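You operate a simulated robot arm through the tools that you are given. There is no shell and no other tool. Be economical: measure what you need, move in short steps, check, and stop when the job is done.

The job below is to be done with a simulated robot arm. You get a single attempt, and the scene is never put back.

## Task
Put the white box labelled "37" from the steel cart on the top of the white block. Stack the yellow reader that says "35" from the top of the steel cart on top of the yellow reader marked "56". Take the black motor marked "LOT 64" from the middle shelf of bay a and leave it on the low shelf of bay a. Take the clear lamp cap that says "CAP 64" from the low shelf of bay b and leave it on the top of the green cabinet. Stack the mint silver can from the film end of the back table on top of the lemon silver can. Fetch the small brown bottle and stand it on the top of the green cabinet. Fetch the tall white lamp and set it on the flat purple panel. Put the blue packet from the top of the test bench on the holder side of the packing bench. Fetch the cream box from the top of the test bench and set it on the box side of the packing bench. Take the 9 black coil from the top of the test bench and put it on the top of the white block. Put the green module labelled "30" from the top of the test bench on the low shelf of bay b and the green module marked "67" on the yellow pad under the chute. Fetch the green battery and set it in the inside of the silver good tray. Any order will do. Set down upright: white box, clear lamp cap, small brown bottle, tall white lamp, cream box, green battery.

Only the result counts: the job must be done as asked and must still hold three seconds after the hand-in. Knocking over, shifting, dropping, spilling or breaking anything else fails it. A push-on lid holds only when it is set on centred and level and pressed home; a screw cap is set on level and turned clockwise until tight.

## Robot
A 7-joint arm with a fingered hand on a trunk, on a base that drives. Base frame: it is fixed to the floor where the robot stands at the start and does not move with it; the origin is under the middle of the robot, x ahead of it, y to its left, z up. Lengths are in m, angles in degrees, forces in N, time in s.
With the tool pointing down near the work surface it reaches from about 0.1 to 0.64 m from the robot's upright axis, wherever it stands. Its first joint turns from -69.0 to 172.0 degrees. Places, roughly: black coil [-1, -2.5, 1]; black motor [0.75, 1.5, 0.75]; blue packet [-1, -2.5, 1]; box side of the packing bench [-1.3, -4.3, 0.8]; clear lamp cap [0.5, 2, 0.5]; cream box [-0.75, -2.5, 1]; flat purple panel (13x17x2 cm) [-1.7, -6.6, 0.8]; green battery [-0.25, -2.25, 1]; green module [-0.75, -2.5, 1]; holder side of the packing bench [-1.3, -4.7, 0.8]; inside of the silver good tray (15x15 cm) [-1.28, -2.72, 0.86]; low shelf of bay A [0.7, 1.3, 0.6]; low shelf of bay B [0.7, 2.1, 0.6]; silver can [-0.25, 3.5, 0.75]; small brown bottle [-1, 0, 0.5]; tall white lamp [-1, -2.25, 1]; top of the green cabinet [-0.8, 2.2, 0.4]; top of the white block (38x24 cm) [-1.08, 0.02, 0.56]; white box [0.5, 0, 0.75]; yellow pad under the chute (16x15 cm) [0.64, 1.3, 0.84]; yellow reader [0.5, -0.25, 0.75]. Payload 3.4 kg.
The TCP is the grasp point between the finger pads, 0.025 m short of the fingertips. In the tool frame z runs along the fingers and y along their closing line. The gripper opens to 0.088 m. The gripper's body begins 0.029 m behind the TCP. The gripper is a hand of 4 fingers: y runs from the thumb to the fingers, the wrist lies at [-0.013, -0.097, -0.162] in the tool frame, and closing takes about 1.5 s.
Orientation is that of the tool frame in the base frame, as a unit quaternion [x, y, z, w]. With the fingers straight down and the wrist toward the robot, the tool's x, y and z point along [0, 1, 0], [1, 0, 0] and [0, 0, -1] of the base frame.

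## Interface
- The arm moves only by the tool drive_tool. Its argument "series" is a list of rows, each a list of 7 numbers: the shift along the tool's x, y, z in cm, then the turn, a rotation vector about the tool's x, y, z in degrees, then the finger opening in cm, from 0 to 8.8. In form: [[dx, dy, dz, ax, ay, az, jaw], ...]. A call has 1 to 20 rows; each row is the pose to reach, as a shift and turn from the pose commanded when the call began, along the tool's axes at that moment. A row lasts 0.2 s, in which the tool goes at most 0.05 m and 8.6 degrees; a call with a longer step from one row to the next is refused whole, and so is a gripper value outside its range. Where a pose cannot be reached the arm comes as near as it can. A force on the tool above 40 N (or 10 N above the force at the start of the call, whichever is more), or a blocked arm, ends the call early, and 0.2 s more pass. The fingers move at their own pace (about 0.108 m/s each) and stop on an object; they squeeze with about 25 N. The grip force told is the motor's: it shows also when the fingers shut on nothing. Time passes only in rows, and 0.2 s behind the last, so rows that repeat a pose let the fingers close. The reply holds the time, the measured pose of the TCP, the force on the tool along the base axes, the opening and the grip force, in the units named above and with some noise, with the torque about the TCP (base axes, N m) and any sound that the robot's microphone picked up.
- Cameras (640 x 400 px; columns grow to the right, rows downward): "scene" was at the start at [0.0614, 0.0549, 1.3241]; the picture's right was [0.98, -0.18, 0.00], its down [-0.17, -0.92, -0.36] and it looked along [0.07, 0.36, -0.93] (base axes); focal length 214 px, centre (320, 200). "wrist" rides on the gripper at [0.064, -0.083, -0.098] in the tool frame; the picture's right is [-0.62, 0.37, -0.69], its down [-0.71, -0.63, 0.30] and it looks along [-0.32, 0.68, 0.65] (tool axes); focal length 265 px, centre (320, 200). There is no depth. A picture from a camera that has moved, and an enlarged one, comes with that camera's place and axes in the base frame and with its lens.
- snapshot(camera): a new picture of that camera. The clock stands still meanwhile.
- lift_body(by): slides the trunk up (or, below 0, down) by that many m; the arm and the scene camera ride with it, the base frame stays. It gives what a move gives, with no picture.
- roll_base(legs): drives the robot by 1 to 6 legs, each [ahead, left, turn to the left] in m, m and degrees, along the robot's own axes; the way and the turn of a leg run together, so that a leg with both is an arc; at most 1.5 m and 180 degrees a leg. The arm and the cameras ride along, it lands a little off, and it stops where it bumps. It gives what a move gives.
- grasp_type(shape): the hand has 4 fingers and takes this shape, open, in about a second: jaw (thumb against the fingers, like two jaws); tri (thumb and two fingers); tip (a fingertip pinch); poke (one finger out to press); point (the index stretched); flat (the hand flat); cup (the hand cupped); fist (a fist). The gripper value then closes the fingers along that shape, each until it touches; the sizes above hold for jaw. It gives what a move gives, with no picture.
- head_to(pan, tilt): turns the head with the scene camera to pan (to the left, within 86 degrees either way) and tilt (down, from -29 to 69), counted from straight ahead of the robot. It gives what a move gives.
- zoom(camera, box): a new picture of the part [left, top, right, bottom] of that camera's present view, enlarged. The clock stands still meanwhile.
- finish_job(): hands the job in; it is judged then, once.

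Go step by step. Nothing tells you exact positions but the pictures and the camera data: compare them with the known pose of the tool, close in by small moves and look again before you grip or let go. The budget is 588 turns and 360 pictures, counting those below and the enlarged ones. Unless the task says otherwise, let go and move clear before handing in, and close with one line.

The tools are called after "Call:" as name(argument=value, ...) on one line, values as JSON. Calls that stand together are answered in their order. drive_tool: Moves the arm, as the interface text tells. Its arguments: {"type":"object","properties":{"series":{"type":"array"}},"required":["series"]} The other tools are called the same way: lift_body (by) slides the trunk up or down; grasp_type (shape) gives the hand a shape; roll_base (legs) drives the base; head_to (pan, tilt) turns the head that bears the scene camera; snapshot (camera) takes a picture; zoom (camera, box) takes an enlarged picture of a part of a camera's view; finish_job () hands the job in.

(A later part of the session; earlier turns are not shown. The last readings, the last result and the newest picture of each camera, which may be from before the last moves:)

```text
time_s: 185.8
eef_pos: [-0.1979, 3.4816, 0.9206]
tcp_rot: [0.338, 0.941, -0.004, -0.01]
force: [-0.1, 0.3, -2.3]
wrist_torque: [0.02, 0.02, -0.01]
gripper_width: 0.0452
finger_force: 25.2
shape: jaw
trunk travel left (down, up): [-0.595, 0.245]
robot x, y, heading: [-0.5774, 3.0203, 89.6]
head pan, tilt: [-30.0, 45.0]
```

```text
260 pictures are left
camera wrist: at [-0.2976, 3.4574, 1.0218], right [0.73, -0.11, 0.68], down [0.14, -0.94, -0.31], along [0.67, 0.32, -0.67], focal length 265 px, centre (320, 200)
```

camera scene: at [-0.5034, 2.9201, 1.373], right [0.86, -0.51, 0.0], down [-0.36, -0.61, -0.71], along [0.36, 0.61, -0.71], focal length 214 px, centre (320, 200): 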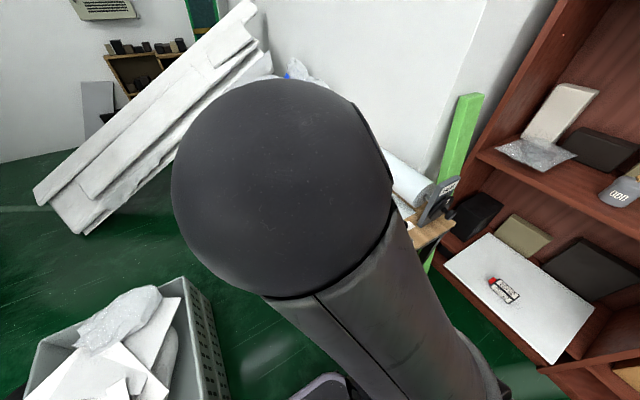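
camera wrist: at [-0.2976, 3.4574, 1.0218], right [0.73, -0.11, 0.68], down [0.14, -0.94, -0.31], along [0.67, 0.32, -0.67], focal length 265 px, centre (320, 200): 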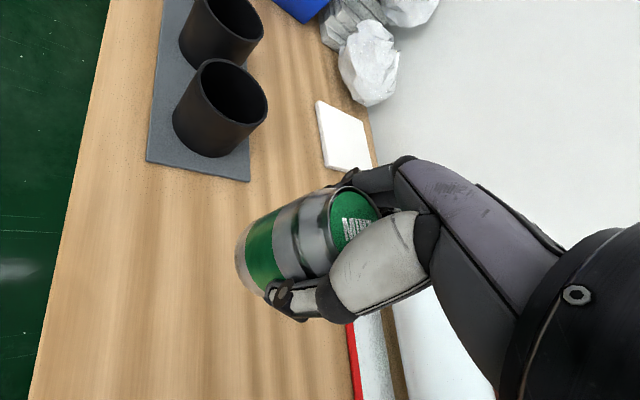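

Holding MINT. I carry it above LEMON, rotating the hand 20° on the way.

Call:
drive_tool(series=[[-3, -3.1, 0, 0, 0, 3, 3.5], [-6, -6.2, 0, 0, 0, 7, 3.5], [-9, -9.4, 0, 0, 0, 11, 3.5], [-12, -12.5, 0, 0, 0, 15, 3.5], [-15, -15.7, 0, 0, 0, 18, 3.5], [-17.8, -18.8, 0, 0, 0, 20, 3.5], [-17.8, -18.8, 0, 0, 0, 20, 3.5], [-17.8, -18.8, 0, 0, 0, 20, 3.5]])

Call:
snapshot(camera="wrist")

Call:
head_to(pan=-60, tilt=50)

Call:
snapshot(camera="scene")

```text
time_s: 187.6
eef_pos: [-0.1644, 3.2233, 0.9128]
tcp_rot: [0.499, 0.866, -0.031, -0.029]
force: [-0.2, 0.3, -1.7]
wrist_torque: [0.03, -0.01, 0.03]
gripper_width: 0.0453
finger_force: 24.8
shape: jaw
out of reach, approached as far as the arm can: row 5, 6, 7, 8
trunk travel left (down, up): [-0.595, 0.245]
robot x, y, heading: [-0.573, 3.0162, 89.9]
head pan, tilt: [-30.0, 45.0]
```

```text
259 pictures are left
camera wrist: at [-0.2598, 3.2385, 1.0183], right [0.68, -0.34, 0.65], down [-0.21, -0.94, -0.26], along [0.7, 0.04, -0.71], focal length 265 px, centre (320, 200)
```

wrist: 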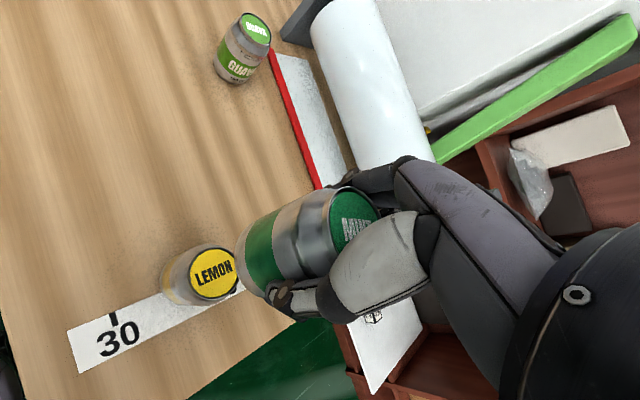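

```text
time_s: 188.6
eef_pos: [-0.1626, 3.2241, 0.9201]
tcp_rot: [0.498, 0.866, -0.016, -0.027]
force: [0.2, -0.1, -1.1]
wrist_torque: [0.02, 0.02, -0.01]
gripper_width: 0.0456
finger_force: 24.9
shape: jaw
trunk travel left (down, up): [-0.595, 0.245]
robot x, y, heading: [-0.5734, 3.0158, 89.5]
head pan, tilt: [-60.0, 50.0]
```

```text
258 pictures are left
camera scene: at [-0.5143, 3.1237, 1.2751], right [0.69, -0.72, 0.0], down [-0.5, -0.48, -0.72], along [0.52, 0.5, -0.69], focal length 214 px, centre (320, 200)
```

scene: 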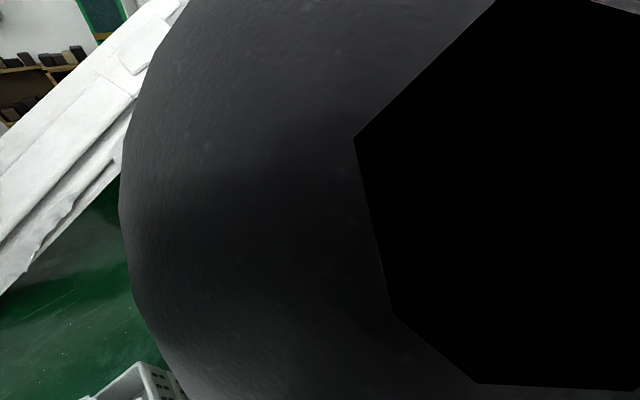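

The lemon direction is near the joint limit. I raise slightly, back the base 0.13 m, and re-aim with a level hand.

Call:
lift_body(by=0.05)

Call:
roll_base(legs=[[-0.13, 0, 0]])

```text
time_s: 189.5
eef_pos: [-0.1623, 3.2241, 0.9701]
tcp_rot: [0.499, 0.866, -0.016, -0.025]
force: [0.1, -0.6, -2.0]
wrist_torque: [-0.04, 0.02, 0.01]
gripper_width: 0.0454
finger_force: 25.4
shape: jaw
trunk travel left (down, up): [-0.645, 0.195]
robot x, y, heading: [-0.5771, 3.016, 89.7]
head pan, tilt: [-60.0, 50.0]
```

```text
time_s: 190.8
eef_pos: [-0.163, 3.0945, 0.9713]
tcp_rot: [0.498, 0.866, -0.015, -0.024]
force: [-0.2, 0.3, -2.4]
wrist_torque: [0.0, 0.0, 0.0]
gripper_width: 0.0456
finger_force: 24.8
shape: jaw
trunk travel left (down, up): [-0.645, 0.195]
robot x, y, heading: [-0.5734, 2.8881, 89.9]
head pan, tilt: [-60.0, 50.0]
```

Call:
drive_tool(series=[[3.7, 2.2, 0, 0, 0, -2, 3.5], [7.4, 4.4, 0, 0, 0, -4, 3.5], [11.2, 6.6, 0, 0, 0, -5, 3.5], [11.2, 6.6, 0, 0, 0, -5, 3.5], [11.2, 6.6, 0, 0, 0, -5, 3.5]])

Call:
snapshot(camera="wrist")

```text
time_s: 192.0
eef_pos: [-0.1646, 3.2252, 0.9708]
tcp_rot: [0.459, 0.888, -0.016, -0.025]
force: [-0.3, 0.3, -2.3]
wrist_torque: [-0.04, 0.0, -0.06]
gripper_width: 0.0452
finger_force: 24.4
shape: jaw
trunk travel left (down, up): [-0.645, 0.195]
robot x, y, heading: [-0.5763, 2.8869, 89.7]
head pan, tilt: [-60.0, 50.0]
```

```text
257 pictures are left
camera wrist: at [-0.2646, 3.2293, 1.0745], right [0.7, -0.29, 0.66], down [-0.12, -0.95, -0.29], along [0.71, 0.13, -0.7], focal length 265 px, centre (320, 200)
```

wrist: 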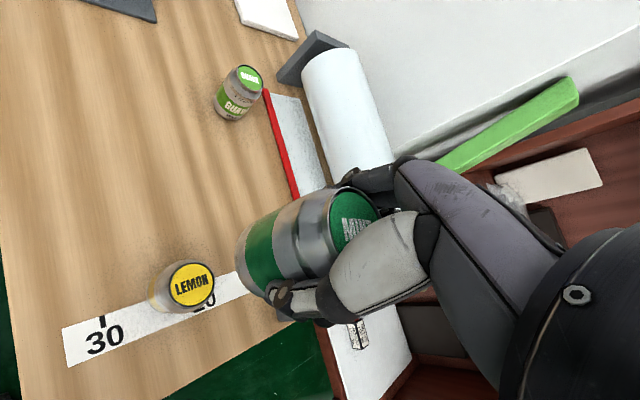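

I level the hand, centre over LEMON and descend partway.

Call:
drive_tool(series=[[0.35, -1.4, 1, -2.9, -1.7, 0, 3.5], [0.35, -1.4, 4, -2.9, -1.7, 0, 3.5], [0.35, -1.4, 7, -2.9, -1.7, 0, 3.5], [0.35, -1.4, 7, -2.9, -1.7, 0, 3.5], [0.35, -1.4, 7, -2.9, -1.7, 0, 3.5]])

Call:
snapshot(camera="wrist")

```text
time_s: 193.2
eef_pos: [-0.1794, 3.221, 0.9018]
tcp_rot: [0.46, 0.888, 0.001, 0.001]
force: [0.2, 0.4, -2.0]
wrist_torque: [0.03, 0.01, 0.02]
gripper_width: 0.0452
finger_force: 25.3
shape: jaw
trunk travel left (down, up): [-0.645, 0.195]
robot x, y, heading: [-0.5781, 2.8824, 89.5]
head pan, tilt: [-60.0, 50.0]
```

```text
256 pictures are left
camera wrist: at [-0.2852, 3.2243, 0.9995], right [0.66, -0.3, 0.69], down [-0.1, -0.95, -0.31], along [0.75, 0.13, -0.65], focal length 265 px, centre (320, 200)
```

wrist: 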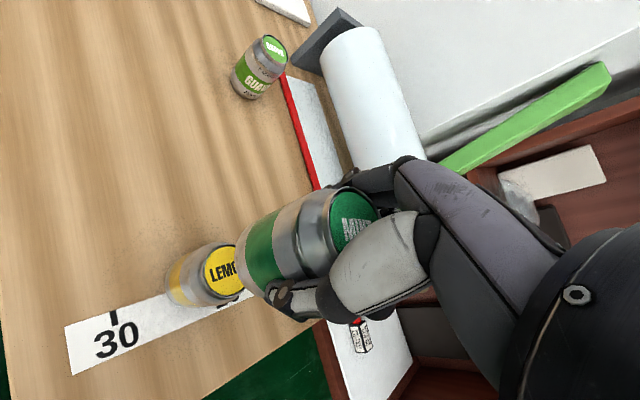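

Call:
zoom(camera="wrist", box=[160, 160, 400, 310])

```text
2.67 times, centred on (280, 235) of wrist
camera zoom: at [-0.2852, 3.2243, 0.9995], right [0.66, -0.3, 0.69], down [-0.1, -0.95, -0.31], along [0.75, 0.13, -0.65], focal length 708 px, centre (427, 107)
```

zoom: 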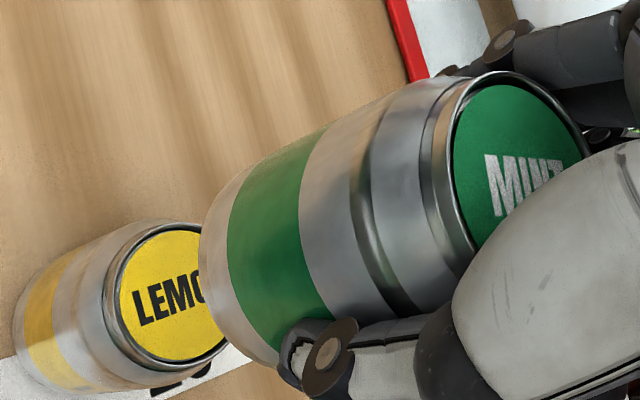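

Vertical alignment between both cans is within about 2–3 mm. I descend to contact.

Call:
drive_tool(series=[[0, 0, 2.5, 0, 0, 0, 3.5], [0, 0, 4.5, 0, 0, 0, 3.5], [0, 0, 5.5, 0, 0, 0, 3.5], [0, 0, 5.8, 0, 0, 0, 3.5], [0, 0, 6.0, 0, 0, 0, 3.5]])

Call:
zoom(camera="wrist", box=[160, 160, 400, 310])

```text
time_s: 194.4
eef_pos: [-0.181, 3.2183, 0.8469]
tcp_rot: [0.461, 0.887, 0.008, 0.004]
force: [3.4, -0.4, 40.4]
wrist_torque: [0.0, -0.13, 0.02]
gripper_width: 0.0466
finger_force: 25.2
shape: jaw
trunk travel left (down, up): [-0.645, 0.195]
robot x, y, heading: [-0.5755, 2.8877, 89.8]
head pan, tilt: [-60.0, 50.0]
```

```text
2.67 times, centred on (280, 235) of wrist
camera zoom: at [-0.287, 3.2214, 0.944], right [0.65, -0.3, 0.7], down [-0.1, -0.94, -0.32], along [0.75, 0.14, -0.64], focal length 708 px, centre (427, 107)
```

zoom: 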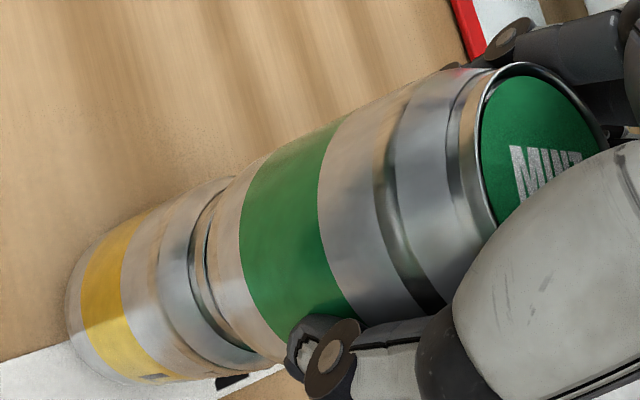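

Seated and aligned. I ease the force, release and rise.

Call:
drive_tool(series=[[0, 0, -0.5, 0, 0, 0, 3.5], [0, 0, -0.7, 0, 0, 0, 3.5], [0, 0, -0.7, 0, 0, 0, 5], [0, 0, -0.7, 0, 0, 0, 6], [0, 0, -0.7, 0, 0, 0, 7], [0, 0, -0.7, 0, 0, 0, 8.8], [0, 0, -0.7, 0, 0, 0, 8.8], [0, 0, -0.7, 0, 0, 0, 8.8], [0, 0, -0.7, 0, 0, 0, 8.8]])

Call:
snapshot(camera="wrist")

```text
time_s: 196.4
eef_pos: [-0.1799, 3.2192, 0.8472]
tcp_rot: [0.46, 0.888, 0.002, 0.002]
force: [-0.1, 0.4, 0.2]
wrist_torque: [-0.05, 0.02, 0.03]
gripper_width: 0.0876
finger_force: 0.1
shape: jaw
trunk travel left (down, up): [-0.645, 0.195]
robot x, y, heading: [-0.5767, 2.8862, 89.7]
head pan, tilt: [-60.0, 50.0]
```

```text
253 pictures are left
camera wrist: at [-0.2855, 3.2229, 0.9465], right [0.66, -0.3, 0.69], down [-0.1, -0.95, -0.31], along [0.75, 0.13, -0.65], focal length 265 px, centre (320, 200)
```

wrist: 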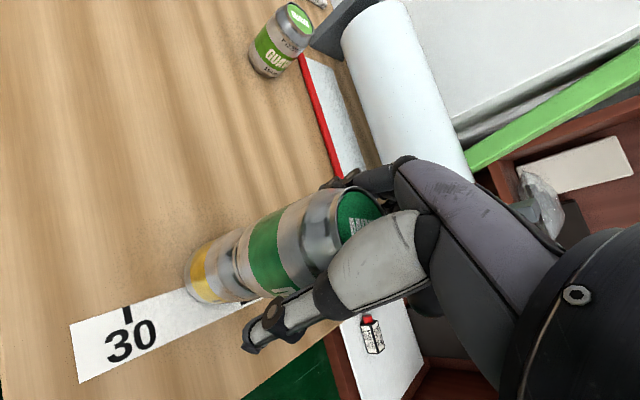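

Stacked. I rise straight up and verify.

Call:
drive_tool(series=[[0, 0, -2, 0, 0, 0, 8.8], [0, 0, -5, 0, 0, 0, 8.8], [0, 0, -9, 0, 0, 0, 8.8], [0, 0, -13, 0, 0, 0, 8.8], [0, 0, -13, 0, 0, 0, 8.8]])

Call:
lift_body(by=0.1)

Call:
snapshot(camera="wrist")

```text
time_s: 197.6
eef_pos: [-0.179, 3.2168, 0.9771]
tcp_rot: [0.461, 0.888, 0.002, 0.001]
force: [0.6, -0.3, 0.3]
wrist_torque: [0.01, 0.01, 0.0]
gripper_width: 0.0874
finger_force: 0.0
shape: jaw
trunk travel left (down, up): [-0.645, 0.195]
robot x, y, heading: [-0.5754, 2.8886, 89.8]
head pan, tilt: [-60.0, 50.0]
```

```text
time_s: 198.9
eef_pos: [-0.1792, 3.2174, 1.0752]
tcp_rot: [0.459, 0.888, 0.002, 0.0]
force: [0.2, 0.8, 0.3]
wrist_torque: [0.03, 0.0, -0.01]
gripper_width: 0.0879
finger_force: 0.0
shape: jaw
trunk travel left (down, up): [-0.745, 0.095]
robot x, y, heading: [-0.5769, 2.8875, 89.6]
head pan, tilt: [-60.0, 50.0]
```

```text
252 pictures are left
camera wrist: at [-0.2847, 3.221, 1.1739], right [0.66, -0.3, 0.69], down [-0.1, -0.95, -0.31], along [0.75, 0.13, -0.65], focal length 265 px, centre (320, 200)
```

wrist: 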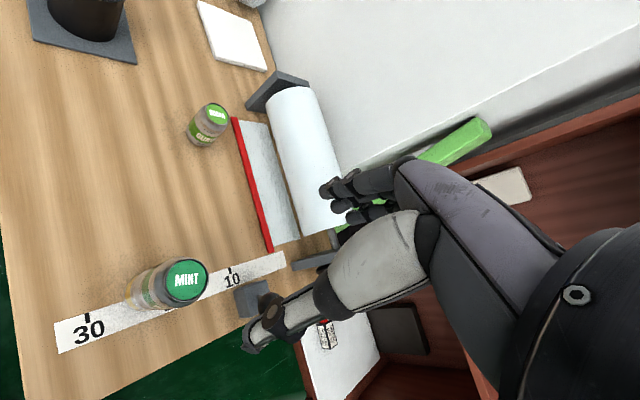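

MINT stands on LEMON. Next the motor in bay A; I drive out around the cabinet.

Call:
roll_base(legs=[[-0.11, 0, 0], [0, -0.45, 0], [-1.35, 0, 0], [0, 0, -90]])

Call:
head_to(pan=0, tilt=30)

Call:
snapshot(camera="scene")

```text
time_s: 212.7
eef_pos: [0.2185, 1.0237, 1.0755]
tcp_rot: [0.953, 0.302, 0.002, 0.001]
force: [0.4, -0.1, -0.4]
wrist_torque: [0.0, 0.01, 0.01]
gripper_width: 0.0876
finger_force: 0.1
shape: jaw
trunk travel left (down, up): [-0.745, 0.095]
robot x, y, heading: [-0.1114, 1.4198, -0.5]
head pan, tilt: [-60.0, 50.0]
```

```text
time_s: 214.0
eef_pos: [0.2184, 1.0238, 1.0729]
tcp_rot: [0.953, 0.302, -0.004, -0.002]
force: [0.0, -0.4, -0.6]
wrist_torque: [-0.01, 0.02, 0.0]
gripper_width: 0.0874
finger_force: 0.0
shape: jaw
trunk travel left (down, up): [-0.745, 0.095]
robot x, y, heading: [-0.1128, 1.4218, -0.3]
head pan, tilt: [0.0, 30.0]
```

```text
251 pictures are left
camera scene: at [0.0238, 1.3907, 1.4395], right [-0.34, -0.94, 0.0], down [-0.53, 0.19, -0.83], along [0.78, -0.28, -0.56], focal length 214 px, centre (320, 200)
```

scene: 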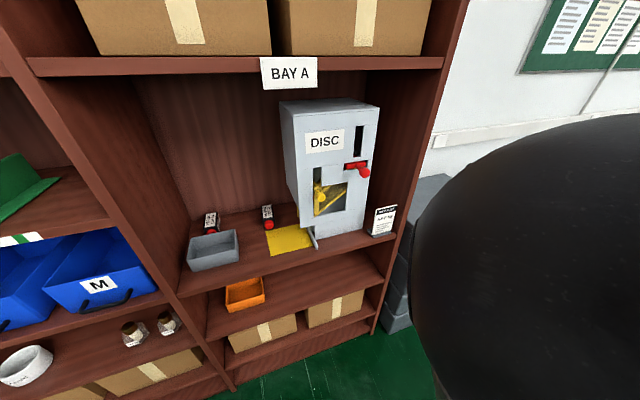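

Call:
zoom(camera="scene", box=[176, 190, 336, 290])

```text
4.00 times, centred on (256, 240) of scene
camera zoom: at [0.0238, 1.3907, 1.4395], right [-0.34, -0.94, 0.0], down [-0.53, 0.19, -0.83], along [0.78, -0.28, -0.56], focal length 858 px, centre (576, 40)
```

zoom: 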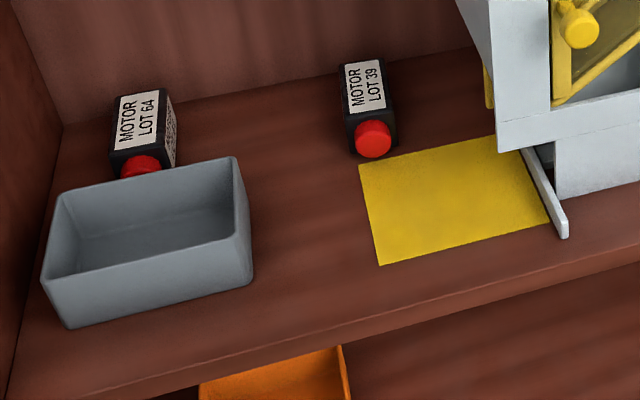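

LOT 64 lies behind the grey tray at about (0.81,1.58) near the back wall; I'll grip it along y with a hand tilted 25°. I first bring the arm in front and turn it.

Call:
drive_tool(series=[[3.2, -1.7, 0, 0, 0, -8, 8.8], [6.3, -3.5, 0, 0, 0, -16, 8.8], [9.5, -5.2, 0, 0, 0, -24, 8.8], [12.6, -7, 0, 0, 0, -32, 8.8], [15.8, -8.7, 0, 0, 0, -40, 8.8], [19, -10.4, 0, 0, 0, -48, 8.8], [22, -12.1, 0, 0, 0, -55, 8.8], [22, -12.1, 0, 0, 0, -55, 8.8]])

Call:
drive_tool(series=[[0, 0, 0, 0, 0, -8, 8.8], [0, 0, 0, 0, 0, -16, 8.8], [0, 0, 0, 0, 0, -24, 8.8], [0, 0, 0, 0, 0, -32, 8.8], [0, 0, 0, 0, 0, -40, 8.8], [0, 0, 0, 0, 0, -48, 8.8], [0, 0, 0, 0, 0, -56, 8.8], [0, 0, 0, 0, 0, -64, 8.8], [0, 0, 0, 0, 0, -72, 8.8], [0, 0, 0, 0, 0, -80, 8.8], [0, 0, 0, 0, 0, -88, 8.8], [0, 0, 0, 0, 0, -90, 8.8], [0, 0, 0, 0, 0, -90, 8.8]])

Call:
snapshot(camera="scene")

```text
time_s: 215.8
eef_pos: [0.3447, 1.2448, 1.0623]
tcp_rot: [0.706, 0.708, 0.003, -0.003]
force: [-0.9, 0.2, 0.2]
wrist_torque: [0.0, 0.0, -0.02]
gripper_width: 0.0876
finger_force: 0.0
shape: jaw
out of reach, approached as far as the arm can: row 3, 4, 5, 6, 7, 8
trunk travel left (down, up): [-0.745, 0.095]
robot x, y, heading: [-0.1114, 1.4192, -0.4]
head pan, tilt: [0.0, 30.0]
```

```text
time_s: 218.6
eef_pos: [0.3445, 1.2403, 1.0646]
tcp_rot: [-0.001, 1.0, -0.001, 0.001]
force: [0.0, -0.1, 0.1]
wrist_torque: [-0.01, 0.0, 0.0]
gripper_width: 0.0881
finger_force: 0.0
shape: jaw
trunk travel left (down, up): [-0.745, 0.095]
robot x, y, heading: [-0.1123, 1.4251, -0.3]
head pan, tilt: [0.0, 30.0]
```

```text
249 pictures are left
camera scene: at [0.0307, 1.4197, 1.4456], right [-0.01, -1.0, 0.0], down [-0.5, 0.0, -0.87], along [0.87, -0.01, -0.5], focal length 214 px, centre (320, 200)
```

scene: 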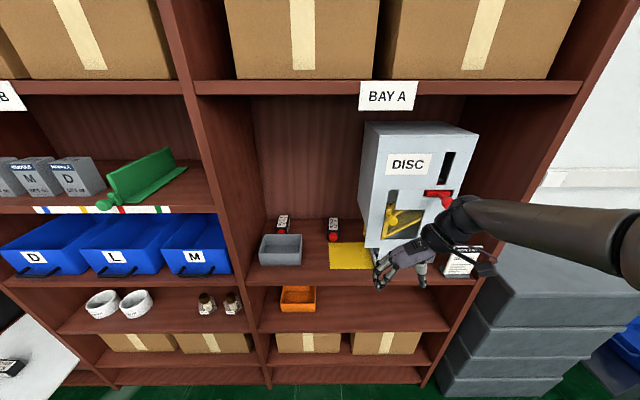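

Call:
drive_tool(series=[[0, 0, 0, 0, -8, 0, 8.8], [0, 0, 0, 0, -16, 0, 8.8], [0, 0, 0, 0, -24, 0, 8.8], [0, 0, 0, 0, -26, 0, 8.8], [0, 0, 0, 0, -26, 0, 8.8]])

Call:
zoom(camera="scene", box=[250, 200, 378, 280])

```text
time_s: 219.8
eef_pos: [0.3437, 1.241, 1.0669]
tcp_rot: [-0.001, 0.974, 0.0, 0.227]
force: [-0.7, 0.2, 0.9]
wrist_torque: [0.02, -0.03, -0.03]
gripper_width: 0.0877
finger_force: 0.0
shape: jaw
trunk travel left (down, up): [-0.745, 0.095]
robot x, y, heading: [-0.1115, 1.4226, -0.6]
head pan, tilt: [0.0, 30.0]
```

```text
5.00 times, centred on (314, 240) of scene
camera zoom: at [0.0305, 1.4199, 1.4456], right [-0.01, -1.0, 0.0], down [-0.5, 0.0, -0.87], along [0.87, -0.01, -0.5], focal length 1072 px, centre (350, 0)
```

zoom: 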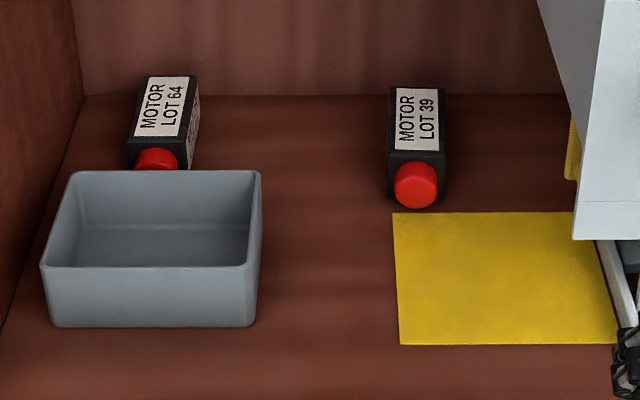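

Motor 64: centre ≈ (0.79,1.576), top z≈0.893, aligned with x. I drive to the bay with the hand high.

Call:
roll_base(legs=[[0, 0.23, 0.5], [0.3, 0, 0]])

Call:
snapshot(camera="wrist")

Call:
snapshot(camera="scene")

```text
time_s: 223.2
eef_pos: [0.6462, 1.4865, 1.0658]
tcp_rot: [-0.009, 0.974, 0.001, 0.226]
force: [0.8, -0.1, 0.3]
wrist_torque: [0.0, -0.02, 0.02]
gripper_width: 0.0879
finger_force: 0.1
shape: jaw
trunk travel left (down, up): [-0.745, 0.095]
robot x, y, heading: [0.1884, 1.6605, 0.9]
head pan, tilt: [0.0, 30.0]
```

```text
247 pictures are left
camera wrist: at [0.5462, 1.4009, 1.1263], right [0.25, 0.37, 0.89], down [0.79, -0.62, 0.04], along [0.57, 0.69, -0.45], focal length 265 px, centre (320, 200)
```

wrist: 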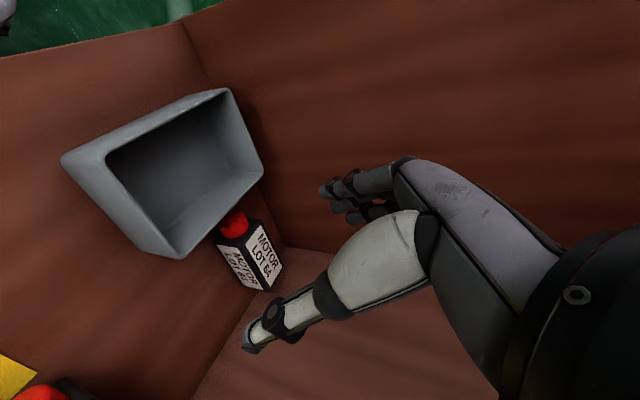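

```text
246 pictures are left
camera scene: at [0.3288, 1.6607, 1.4455], right [0.01, -1.0, 0.0], down [-0.5, 0.0, -0.87], along [0.87, 0.01, -0.5], focal length 214 px, centre (320, 200)
```

scene: 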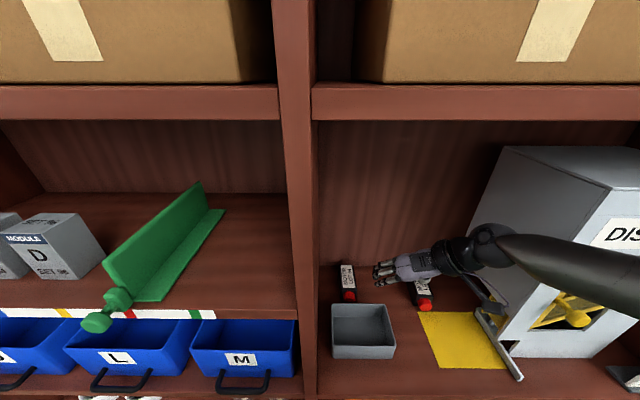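

With the hand fully sideways the forearm would swing into the DISC machine, so I yaw the hand back by 20° and extend toward a hover above the motor, watching the clearance.

Call:
drive_tool(series=[[0, 0, 0, 3, 0, 6, 8.8], [0, 0, 0, 6, 0, 12, 8.8], [0, 0, 0, 8.8, 0, 17.9, 8.8], [-2.4, 2.2, 2.5, 8.8, 0, 17.9, 8.8], [-4.8, 4.4, 5.1, 8.8, 0, 17.9, 8.8], [-4.8, 4.4, 5.1, 8.8, 0, 17.9, 8.8]])

Call:
snapshot(camera="scene")

```text
time_s: 224.6
eef_pos: [0.7085, 1.5332, 1.0436]
tcp_rot: [0.16, 0.961, -0.038, 0.224]
force: [0.1, -0.6, -0.2]
wrist_torque: [0.02, -0.06, -0.01]
gripper_width: 0.0875
finger_force: 0.0
shape: jaw
trunk travel left (down, up): [-0.745, 0.095]
robot x, y, heading: [0.1872, 1.6591, 0.6]
head pan, tilt: [0.0, 30.0]
```

```text
245 pictures are left
camera scene: at [0.327, 1.6601, 1.4457], right [0.01, -1.0, 0.0], down [-0.5, 0.0, -0.87], along [0.87, 0.01, -0.5], focal length 214 px, centre (320, 200)
```

scene: 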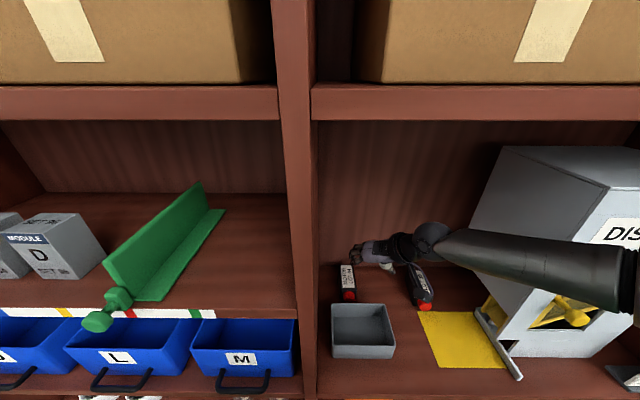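

The forearm gets close to the machine. I back out, shift the base left 0.12 m while moving the tool right, then re-enter.

Call:
roll_base(legs=[[-0.27, 0, -0.6], [0, 0.12, 0]])

Call:
drive_tool(series=[[0, -3, 0, 0, 0, 0, 8.8], [0, -6, 0, 0, 0, 0, 8.8], [0, -9, 0, 0, 0, 0, 8.8], [0, -12, 0, 0, 0, 0, 8.8], [0, -12, 0, 0, 0, 0, 8.8]])

Call:
snapshot(camera="scene")

```text
time_s: 227.3
eef_pos: [0.4427, 1.6501, 1.0444]
tcp_rot: [0.165, 0.96, -0.04, 0.223]
force: [-0.1, 0.5, -0.5]
wrist_torque: [-0.02, -0.01, -0.02]
gripper_width: 0.0879
finger_force: 0.1
shape: jaw
trunk travel left (down, up): [-0.745, 0.095]
robot x, y, heading: [-0.0823, 1.7797, -0.1]
head pan, tilt: [0.0, 30.0]
```

```text
time_s: 228.5
eef_pos: [0.402, 1.5383, 1.042]
tcp_rot: [0.164, 0.96, -0.04, 0.223]
force: [0.4, -0.6, -0.6]
wrist_torque: [0.01, -0.04, -0.01]
gripper_width: 0.0878
finger_force: 0.1
shape: jaw
trunk travel left (down, up): [-0.745, 0.095]
robot x, y, heading: [-0.0797, 1.7811, 0.3]
head pan, tilt: [0.0, 30.0]
```

```text
244 pictures are left
camera scene: at [0.0632, 1.7816, 1.4456], right [0.0, -1.0, 0.0], down [-0.5, 0.0, -0.87], along [0.87, 0.0, -0.5], focal length 214 px, centre (320, 200)
```

scene: 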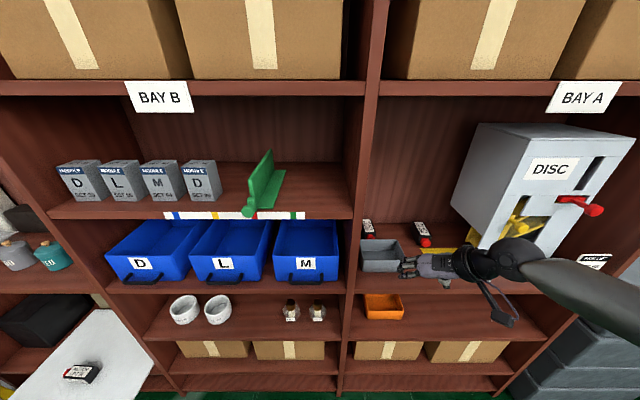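

Call:
roll_base(legs=[[0.28, 0, 0]])

Call:
snapshot(camera="scene")

Call:
snapshot(camera="wrist")

```text
time_s: 230.5
eef_pos: [0.6825, 1.537, 1.0428]
tcp_rot: [0.165, 0.96, -0.039, 0.222]
force: [0.4, -1.0, 0.5]
wrist_torque: [-0.01, -0.02, 0.0]
gripper_width: 0.0877
finger_force: 0.2
shape: jaw
trunk travel left (down, up): [-0.745, 0.095]
robot x, y, heading: [0.2021, 1.7827, -0.1]
head pan, tilt: [0.0, 30.0]
```

```text
243 pictures are left
camera scene: at [0.3435, 1.7803, 1.4455], right [0.0, -1.0, 0.0], down [-0.5, 0.0, -0.87], along [0.87, 0.0, -0.5], focal length 214 px, centre (320, 200)
```

scene: 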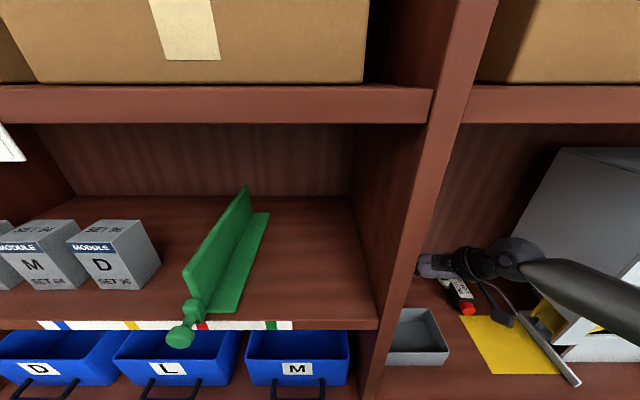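

```text
242 pictures are left
camera wrist: at [0.5592, 1.492, 1.1024], right [0.36, 0.27, 0.89], down [0.52, -0.85, 0.04], along [0.77, 0.45, -0.45], focal length 265 px, centre (320, 200)
```

wrist: 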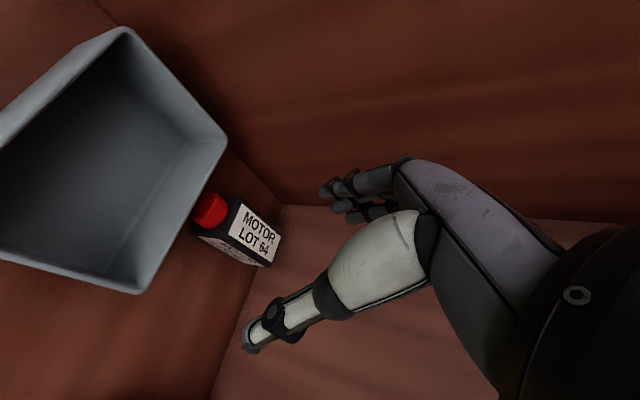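

I yaw another 15° and advance half way, checking the forearm.

Call:
drive_tool(series=[[0, 0, 0, 3.3, 0, 6.8, 8.8], [0, 0, 0, 6.6, 0, 13.5, 8.8], [-1.4, 1.8, 2.1, 6.6, 0, 13.5, 8.8], [-2.8, 3.6, 4.3, 6.6, 0, 13.5, 8.8], [-2.8, 3.6, 4.3, 6.6, 0, 13.5, 8.8]])

Call:
head_to(pan=-30, tilt=35)

Call:
snapshot(camera="scene")

```text
time_s: 231.7
eef_pos: [0.7341, 1.5562, 1.016]
tcp_rot: [0.289, 0.93, -0.068, 0.218]
force: [0.7, 0.5, 0.6]
wrist_torque: [0.0, 0.04, 0.0]
gripper_width: 0.0877
finger_force: 0.1
shape: jaw
trunk travel left (down, up): [-0.745, 0.095]
robot x, y, heading: [0.1992, 1.7814, -0.0]
head pan, tilt: [0.0, 30.0]
```

```text
time_s: 232.6
eef_pos: [0.7345, 1.5543, 1.0148]
tcp_rot: [0.29, 0.929, -0.068, 0.218]
force: [-0.3, 0.8, 0.0]
wrist_torque: [-0.05, 0.0, -0.02]
gripper_width: 0.0875
finger_force: 0.0
shape: jaw
trunk travel left (down, up): [-0.745, 0.095]
robot x, y, heading: [0.2034, 1.7834, 0.3]
head pan, tilt: [-30.0, 35.0]
```

```text
241 pictures are left
camera scene: at [0.3287, 1.7363, 1.4378], right [-0.5, -0.87, 0.0], down [-0.5, 0.29, -0.82], along [0.71, -0.41, -0.57], focal length 214 px, centre (320, 200)
```

scene: 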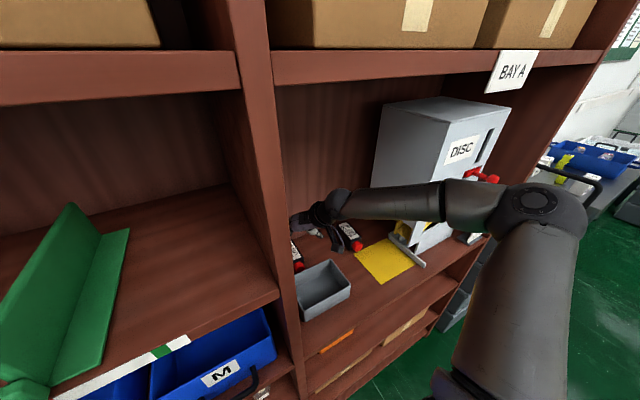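

Clearance to the machine is now good (~10 cm). I move to hover above the motor with yaw back to ~65°.

Call:
drive_tool(series=[[-0.8, 2.5, 2.1, -2.2, 0, -4.5, 8.8], [-1.65, 4.9, 4.2, -4.4, 0, -8.9, 8.8], [-1.65, 4.9, 4.2, -4.4, 0, -8.9, 8.8], [-1.65, 4.9, 4.2, -4.4, 0, -8.9, 8.8]])

Call:
snapshot(camera="scene")

Call:
snapshot(camera="wrist")

```text
time_s: 233.6
eef_pos: [0.7902, 1.5772, 0.9843]
tcp_rot: [0.207, 0.952, -0.05, 0.221]
force: [-0.5, -0.1, -0.8]
wrist_torque: [-0.03, -0.03, 0.01]
gripper_width: 0.0876
finger_force: 0.0
shape: jaw
trunk travel left (down, up): [-0.745, 0.095]
robot x, y, heading: [0.2047, 1.7782, -0.2]
head pan, tilt: [-30.0, 35.0]
```

```text
240 pictures are left
camera scene: at [0.3293, 1.7362, 1.4377], right [-0.5, -0.87, 0.0], down [-0.5, 0.29, -0.82], along [0.71, -0.41, -0.57], focal length 214 px, centre (320, 200)
```

scene: 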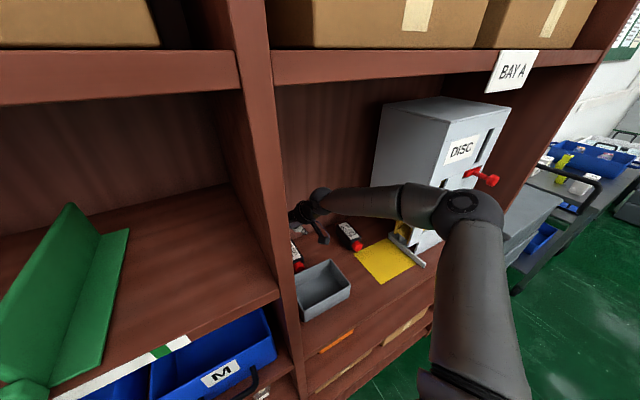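

```text
239 pictures are left
camera wrist: at [0.6646, 1.543, 1.0444], right [0.38, 0.23, 0.89], down [0.44, -0.9, 0.04], along [0.81, 0.38, -0.44], focal length 265 px, centre (320, 200)
```

wrist: 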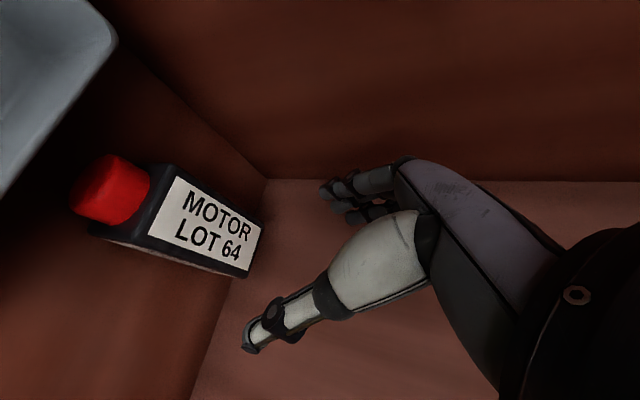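

I descend over the motor.

Call:
drive_tool(series=[[1.3, 0, 2.7, 0, 0, 0, 8.8], [2.6, 0, 5.4, 0, 0, 0, 8.8], [3.5, 0, 7.2, 0, 0, 0, 8.8], [3.5, 0, 7.2, 0, 0, 0, 8.8], [3.5, 0, 7.2, 0, 0, 0, 8.8]])

Call:
snapshot(camera="wrist")

Call:
zoom(camera="scene", box=[270, 160, 430, 260])

```text
time_s: 234.8
eef_pos: [0.7922, 1.5776, 0.905]
tcp_rot: [0.207, 0.952, -0.049, 0.221]
force: [-0.1, -0.8, -0.2]
wrist_torque: [0.01, -0.04, -0.03]
gripper_width: 0.0878
finger_force: 0.1
shape: jaw
trunk travel left (down, up): [-0.745, 0.095]
robot x, y, heading: [0.1994, 1.7794, -0.1]
head pan, tilt: [-30.0, 35.0]
```

```text
238 pictures are left
camera wrist: at [0.6658, 1.5431, 0.9653], right [0.38, 0.23, 0.89], down [0.44, -0.9, 0.04], along [0.81, 0.38, -0.44], focal length 265 px, centre (320, 200)
```

wrist: 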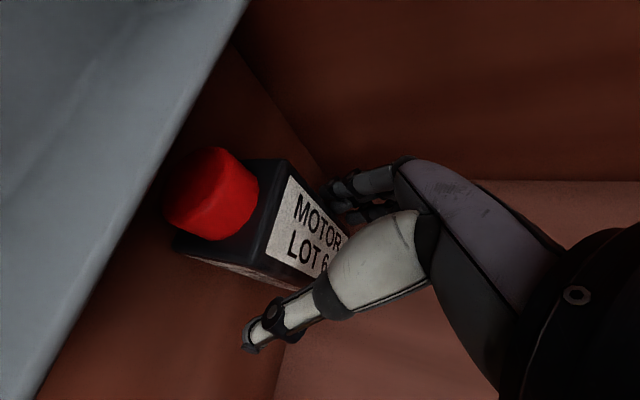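

```text
4.00 times, centred on (350, 210) of scene
camera zoom: at [0.3289, 1.7362, 1.4378], right [-0.5, -0.87, 0.0], down [-0.5, 0.29, -0.82], along [0.71, -0.41, -0.57], focal length 858 px, centre (200, 160)
```

zoom: 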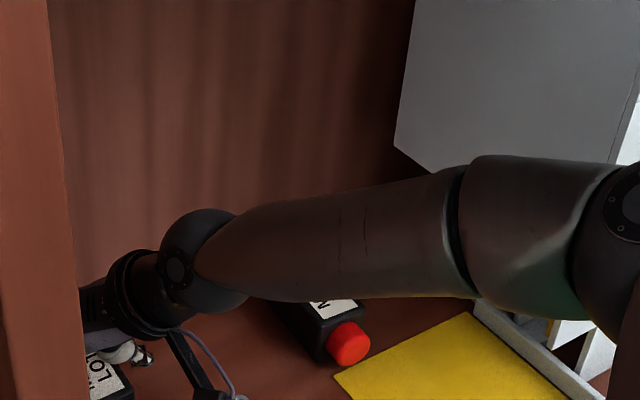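

Call:
drive_tool(series=[[0.6, 0, 1.2, 0, 0, 0, 8.8], [1.2, 0, 2.4, 0, 0, 0, 8.8], [1.2, 0, 2.4, 0, 0, 0, 8.8], [1.2, 0, 2.4, 0, 0, 0, 8.8]])

Call:
snapshot(camera="wrist")

```text
time_s: 235.8
eef_pos: [0.7917, 1.5779, 0.8806]
tcp_rot: [0.208, 0.951, -0.048, 0.224]
force: [0.1, -2.8, 16.1]
wrist_torque: [-0.34, 0.47, 0.09]
gripper_width: 0.0879
finger_force: 0.0
shape: jaw
trunk travel left (down, up): [-0.745, 0.095]
robot x, y, heading: [0.2024, 1.7789, 0.1]
head pan, tilt: [-30.0, 35.0]
```

```text
236 pictures are left
camera wrist: at [0.6653, 1.5442, 0.9412], right [0.38, 0.23, 0.9], down [0.44, -0.9, 0.05], along [0.81, 0.38, -0.44], focal length 265 px, centre (320, 200)
```

wrist: 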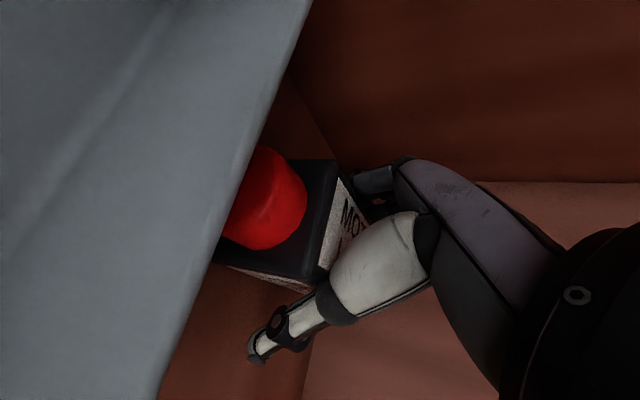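

Light contact (palm on the motor top). I raise ~5 mm and close there.

Call:
drive_tool(series=[[-0.3, 0, -0.55, 0, 0, 0, 8.8], [-0.3, 0, -0.55, 0, 0, 0, 5], [-0.3, 0, -0.55, 0, 0, 0, 2.5], [-0.3, 0, -0.55, 0, 0, 0, 2.5], [-0.3, 0, -0.55, 0, 0, 0, 2.5], [-0.3, 0, -0.55, 0, 0, 0, 2.5], [-0.3, 0, -0.55, 0, 0, 0, 2.5], [-0.3, 0, -0.55, 0, 0, 0, 2.5], [-0.3, 0, -0.55, 0, 0, 0, 2.5]])

Call:
snapshot(camera="wrist")

```text
time_s: 237.8
eef_pos: [0.7931, 1.5772, 0.885]
tcp_rot: [0.206, 0.952, -0.049, 0.221]
force: [-0.4, 0.0, -0.1]
wrist_torque: [-0.02, 0.02, 0.03]
gripper_width: 0.0487
finger_force: 24.6
shape: jaw
trunk travel left (down, up): [-0.745, 0.095]
robot x, y, heading: [0.2008, 1.7815, -0.0]
head pan, tilt: [-30.0, 35.0]
```

```text
235 pictures are left
camera wrist: at [0.6661, 1.5438, 0.9451], right [0.38, 0.23, 0.89], down [0.44, -0.9, 0.04], along [0.81, 0.38, -0.44], focal length 265 px, centre (320, 200)
```

wrist: 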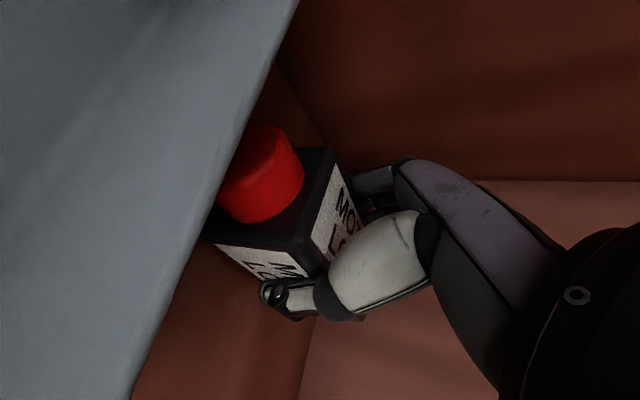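

Gripped. I lift gently.

Call:
drive_tool(series=[[-0.5, 0, -0.9, 0, 0, 0, 2.5], [-1.3, 0, -2.7, 0, 0, 0, 2.5], [-2.6, 0, -5.4, 0, 0, 0, 2.5], [-4, 0, -8.1, 0, 0, 0, 2.5], [-5.3, 0, -10.8, 0, 0, 0, 2.5], [-5.3, 0, -10.8, 0, 0, 0, 2.5]])

Call:
snapshot(camera="wrist")

Call:
snapshot(camera="scene")

```text
time_s: 239.2
eef_pos: [0.7909, 1.5766, 1.0036]
tcp_rot: [0.207, 0.952, -0.049, 0.22]
force: [-0.2, 1.0, -4.5]
wrist_torque: [-0.01, 0.0, -0.02]
gripper_width: 0.0486
finger_force: 24.6
shape: jaw
trunk travel left (down, up): [-0.745, 0.095]
robot x, y, heading: [0.2013, 1.78, 0.0]
head pan, tilt: [-30.0, 35.0]
```

```text
234 pictures are left
camera wrist: at [0.6655, 1.5421, 1.0634], right [0.38, 0.23, 0.89], down [0.44, -0.9, 0.04], along [0.81, 0.38, -0.45], focal length 265 px, centre (320, 200)
```

wrist: 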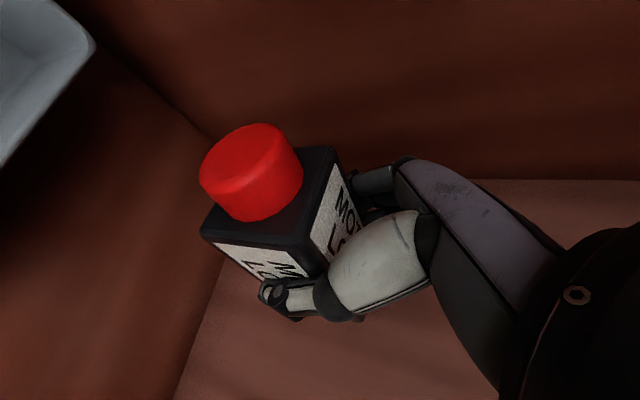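

```text
233 pictures are left
camera scene: at [0.3301, 1.7359, 1.4376], right [-0.5, -0.87, 0.0], down [-0.5, 0.29, -0.82], along [0.71, -0.41, -0.57], focal length 214 px, centre (320, 200)
```

scene: 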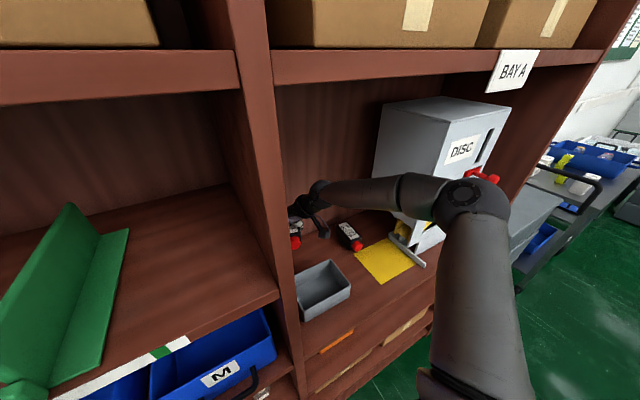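

Held. I back out, shift right, lower the trunk, and look at the low shelf.

Call:
roll_base(legs=[[-0.45, 0, 0], [0, -0.35, 0]])

Call:
lift_body(by=-0.34)

Call:
head_to(pan=0, tilt=30)

Call:
snapshot(camera="scene")

Call:
snapshot(camera="wrist")

```text
time_s: 243.8
eef_pos: [0.3427, 1.2286, 1.0031]
tcp_rot: [0.206, 0.952, -0.049, 0.22]
force: [0.2, -0.6, -4.2]
wrist_torque: [0.04, 0.01, 0.02]
gripper_width: 0.0483
finger_force: 25.3
shape: jaw
trunk travel left (down, up): [-0.745, 0.095]
robot x, y, heading: [-0.2485, 1.4289, 0.2]
head pan, tilt: [-30.0, 35.0]
```

```text
time_s: 247.1
eef_pos: [0.3413, 1.2281, 0.6634]
tcp_rot: [0.205, 0.952, -0.049, 0.221]
force: [0.8, 0.2, -3.4]
wrist_torque: [0.0, -0.02, 0.01]
gripper_width: 0.048
finger_force: 24.5
shape: jaw
trunk travel left (down, up): [-0.405, 0.435]
robot x, y, heading: [-0.249, 1.429, 0.2]
head pan, tilt: [-30.0, 35.0]
```

```text
time_s: 248.1
eef_pos: [0.3413, 1.2294, 0.6642]
tcp_rot: [0.206, 0.952, -0.048, 0.221]
force: [0.6, 0.1, -3.9]
wrist_torque: [0.02, -0.06, -0.01]
gripper_width: 0.0481
finger_force: 25.4
shape: jaw
trunk travel left (down, up): [-0.405, 0.435]
robot x, y, heading: [-0.2529, 1.4299, 0.2]
head pan, tilt: [0.0, 30.0]
```

```text
232 pictures are left
camera scene: at [-0.1069, 1.4309, 1.1055], right [0.0, -1.0, 0.0], down [-0.5, 0.0, -0.87], along [0.87, 0.0, -0.5], focal length 214 px, centre (320, 200)
```

scene: 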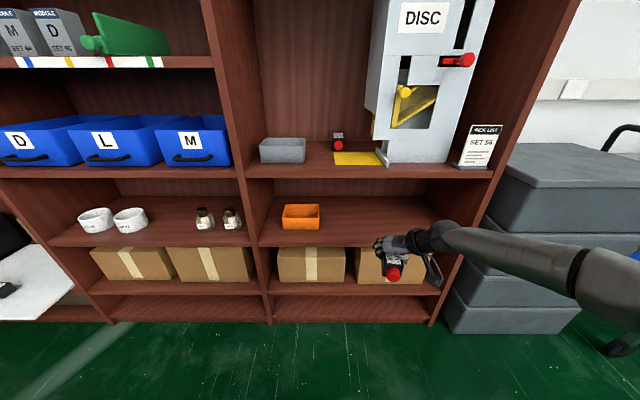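

```text
231 pictures are left
camera wrist: at [0.2153, 1.1942, 0.7234], right [0.38, 0.23, 0.89], down [0.45, -0.89, 0.04], along [0.81, 0.38, -0.45], focal length 265 px, centre (320, 200)
```

wrist: 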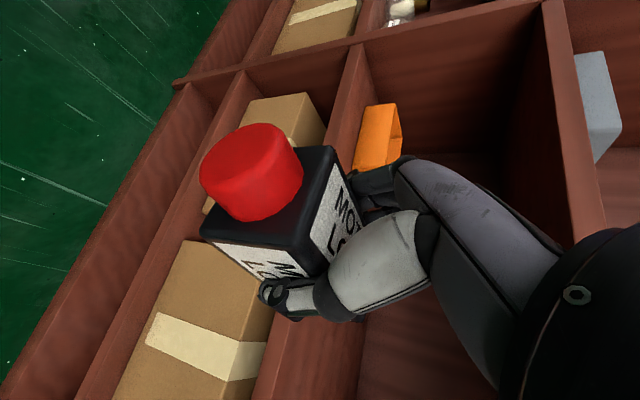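

I lower 5 cm more and roll forward so the motor enters the low shelf's front zone.

Call:
lift_body(by=-0.05)

Call:
roll_base(legs=[[0.2, 0, 0]])

Call:
snapshot(camera="scene")

```text
time_s: 249.0
eef_pos: [0.3411, 1.2289, 0.6137]
tcp_rot: [0.206, 0.952, -0.049, 0.221]
force: [-0.2, 0.5, -3.5]
wrist_torque: [0.01, -0.02, 0.03]
gripper_width: 0.0483
finger_force: 24.9
shape: jaw
trunk travel left (down, up): [-0.355, 0.485]
robot x, y, heading: [-0.2512, 1.4318, 0.4]
head pan, tilt: [0.0, 30.0]
```

```text
time_s: 250.6
eef_pos: [0.5377, 1.2254, 0.6126]
tcp_rot: [0.208, 0.952, -0.049, 0.22]
force: [0.2, 0.0, -3.6]
wrist_torque: [0.01, -0.01, 0.02]
gripper_width: 0.0487
finger_force: 25.0
shape: jaw
trunk travel left (down, up): [-0.355, 0.485]
robot x, y, heading: [-0.0497, 1.4299, -0.0]
head pan, tilt: [0.0, 30.0]
```

```text
230 pictures are left
camera scene: at [0.091, 1.4301, 1.0555], right [0.0, -1.0, 0.0], down [-0.5, 0.0, -0.87], along [0.87, 0.0, -0.5], focal length 214 px, centre (320, 200)
```

scene: 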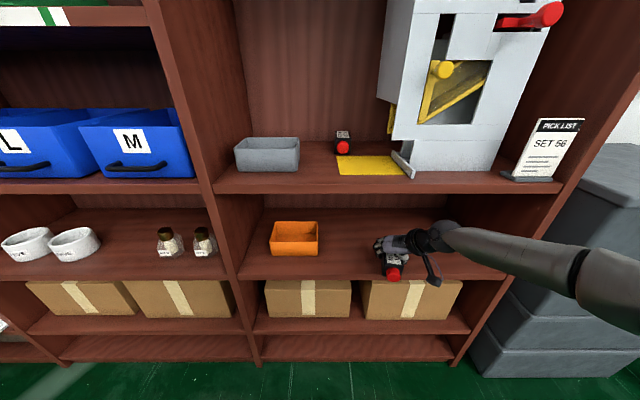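

Call:
drive_tool(series=[[-2.5, 1.25, 1.2, 0, 0, 0, 2.5], [-4.9, 2.5, 2.4, 0, 0, 0, 2.5], [-4.9, 2.5, 2.4, 0, 0, 0, 2.5], [-4.5, 2.5, 3.3, 0, 0, 0, 2.5], [-4.2, 2.5, 3.9, 0, 0, 0, 2.5], [-4.1, 2.5, 4.2, 0, 0, 0, 2.5], [-4.0, 2.5, 4.4, 0, 0, 0, 2.5], [-4.0, 2.5, 4.4, 0, 0, 0, 2.5]])

Call:
zoom(camera="scene", box=[340, 200, 500, 300])

```text
time_s: 252.4
eef_pos: [0.6001, 1.2242, 0.5934]
tcp_rot: [0.21, 0.951, -0.049, 0.222]
force: [0.5, -1.1, 4.3]
wrist_torque: [0.11, 0.02, 0.06]
gripper_width: 0.0481
finger_force: 25.1
shape: jaw
trunk travel left (down, up): [-0.355, 0.485]
robot x, y, heading: [-0.0538, 1.4338, -0.2]
head pan, tilt: [0.0, 30.0]
```

```text
4.00 times, centred on (420, 250) of scene
camera zoom: at [0.0895, 1.4304, 1.0558], right [0.0, -1.0, 0.0], down [-0.5, 0.0, -0.87], along [0.87, 0.0, -0.5], focal length 858 px, centre (-80, 0)
```

zoom: 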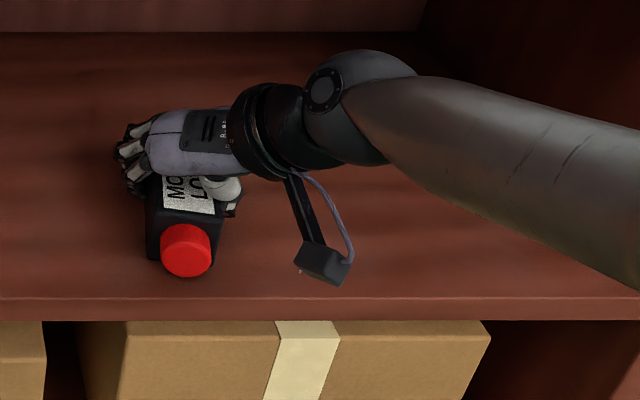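

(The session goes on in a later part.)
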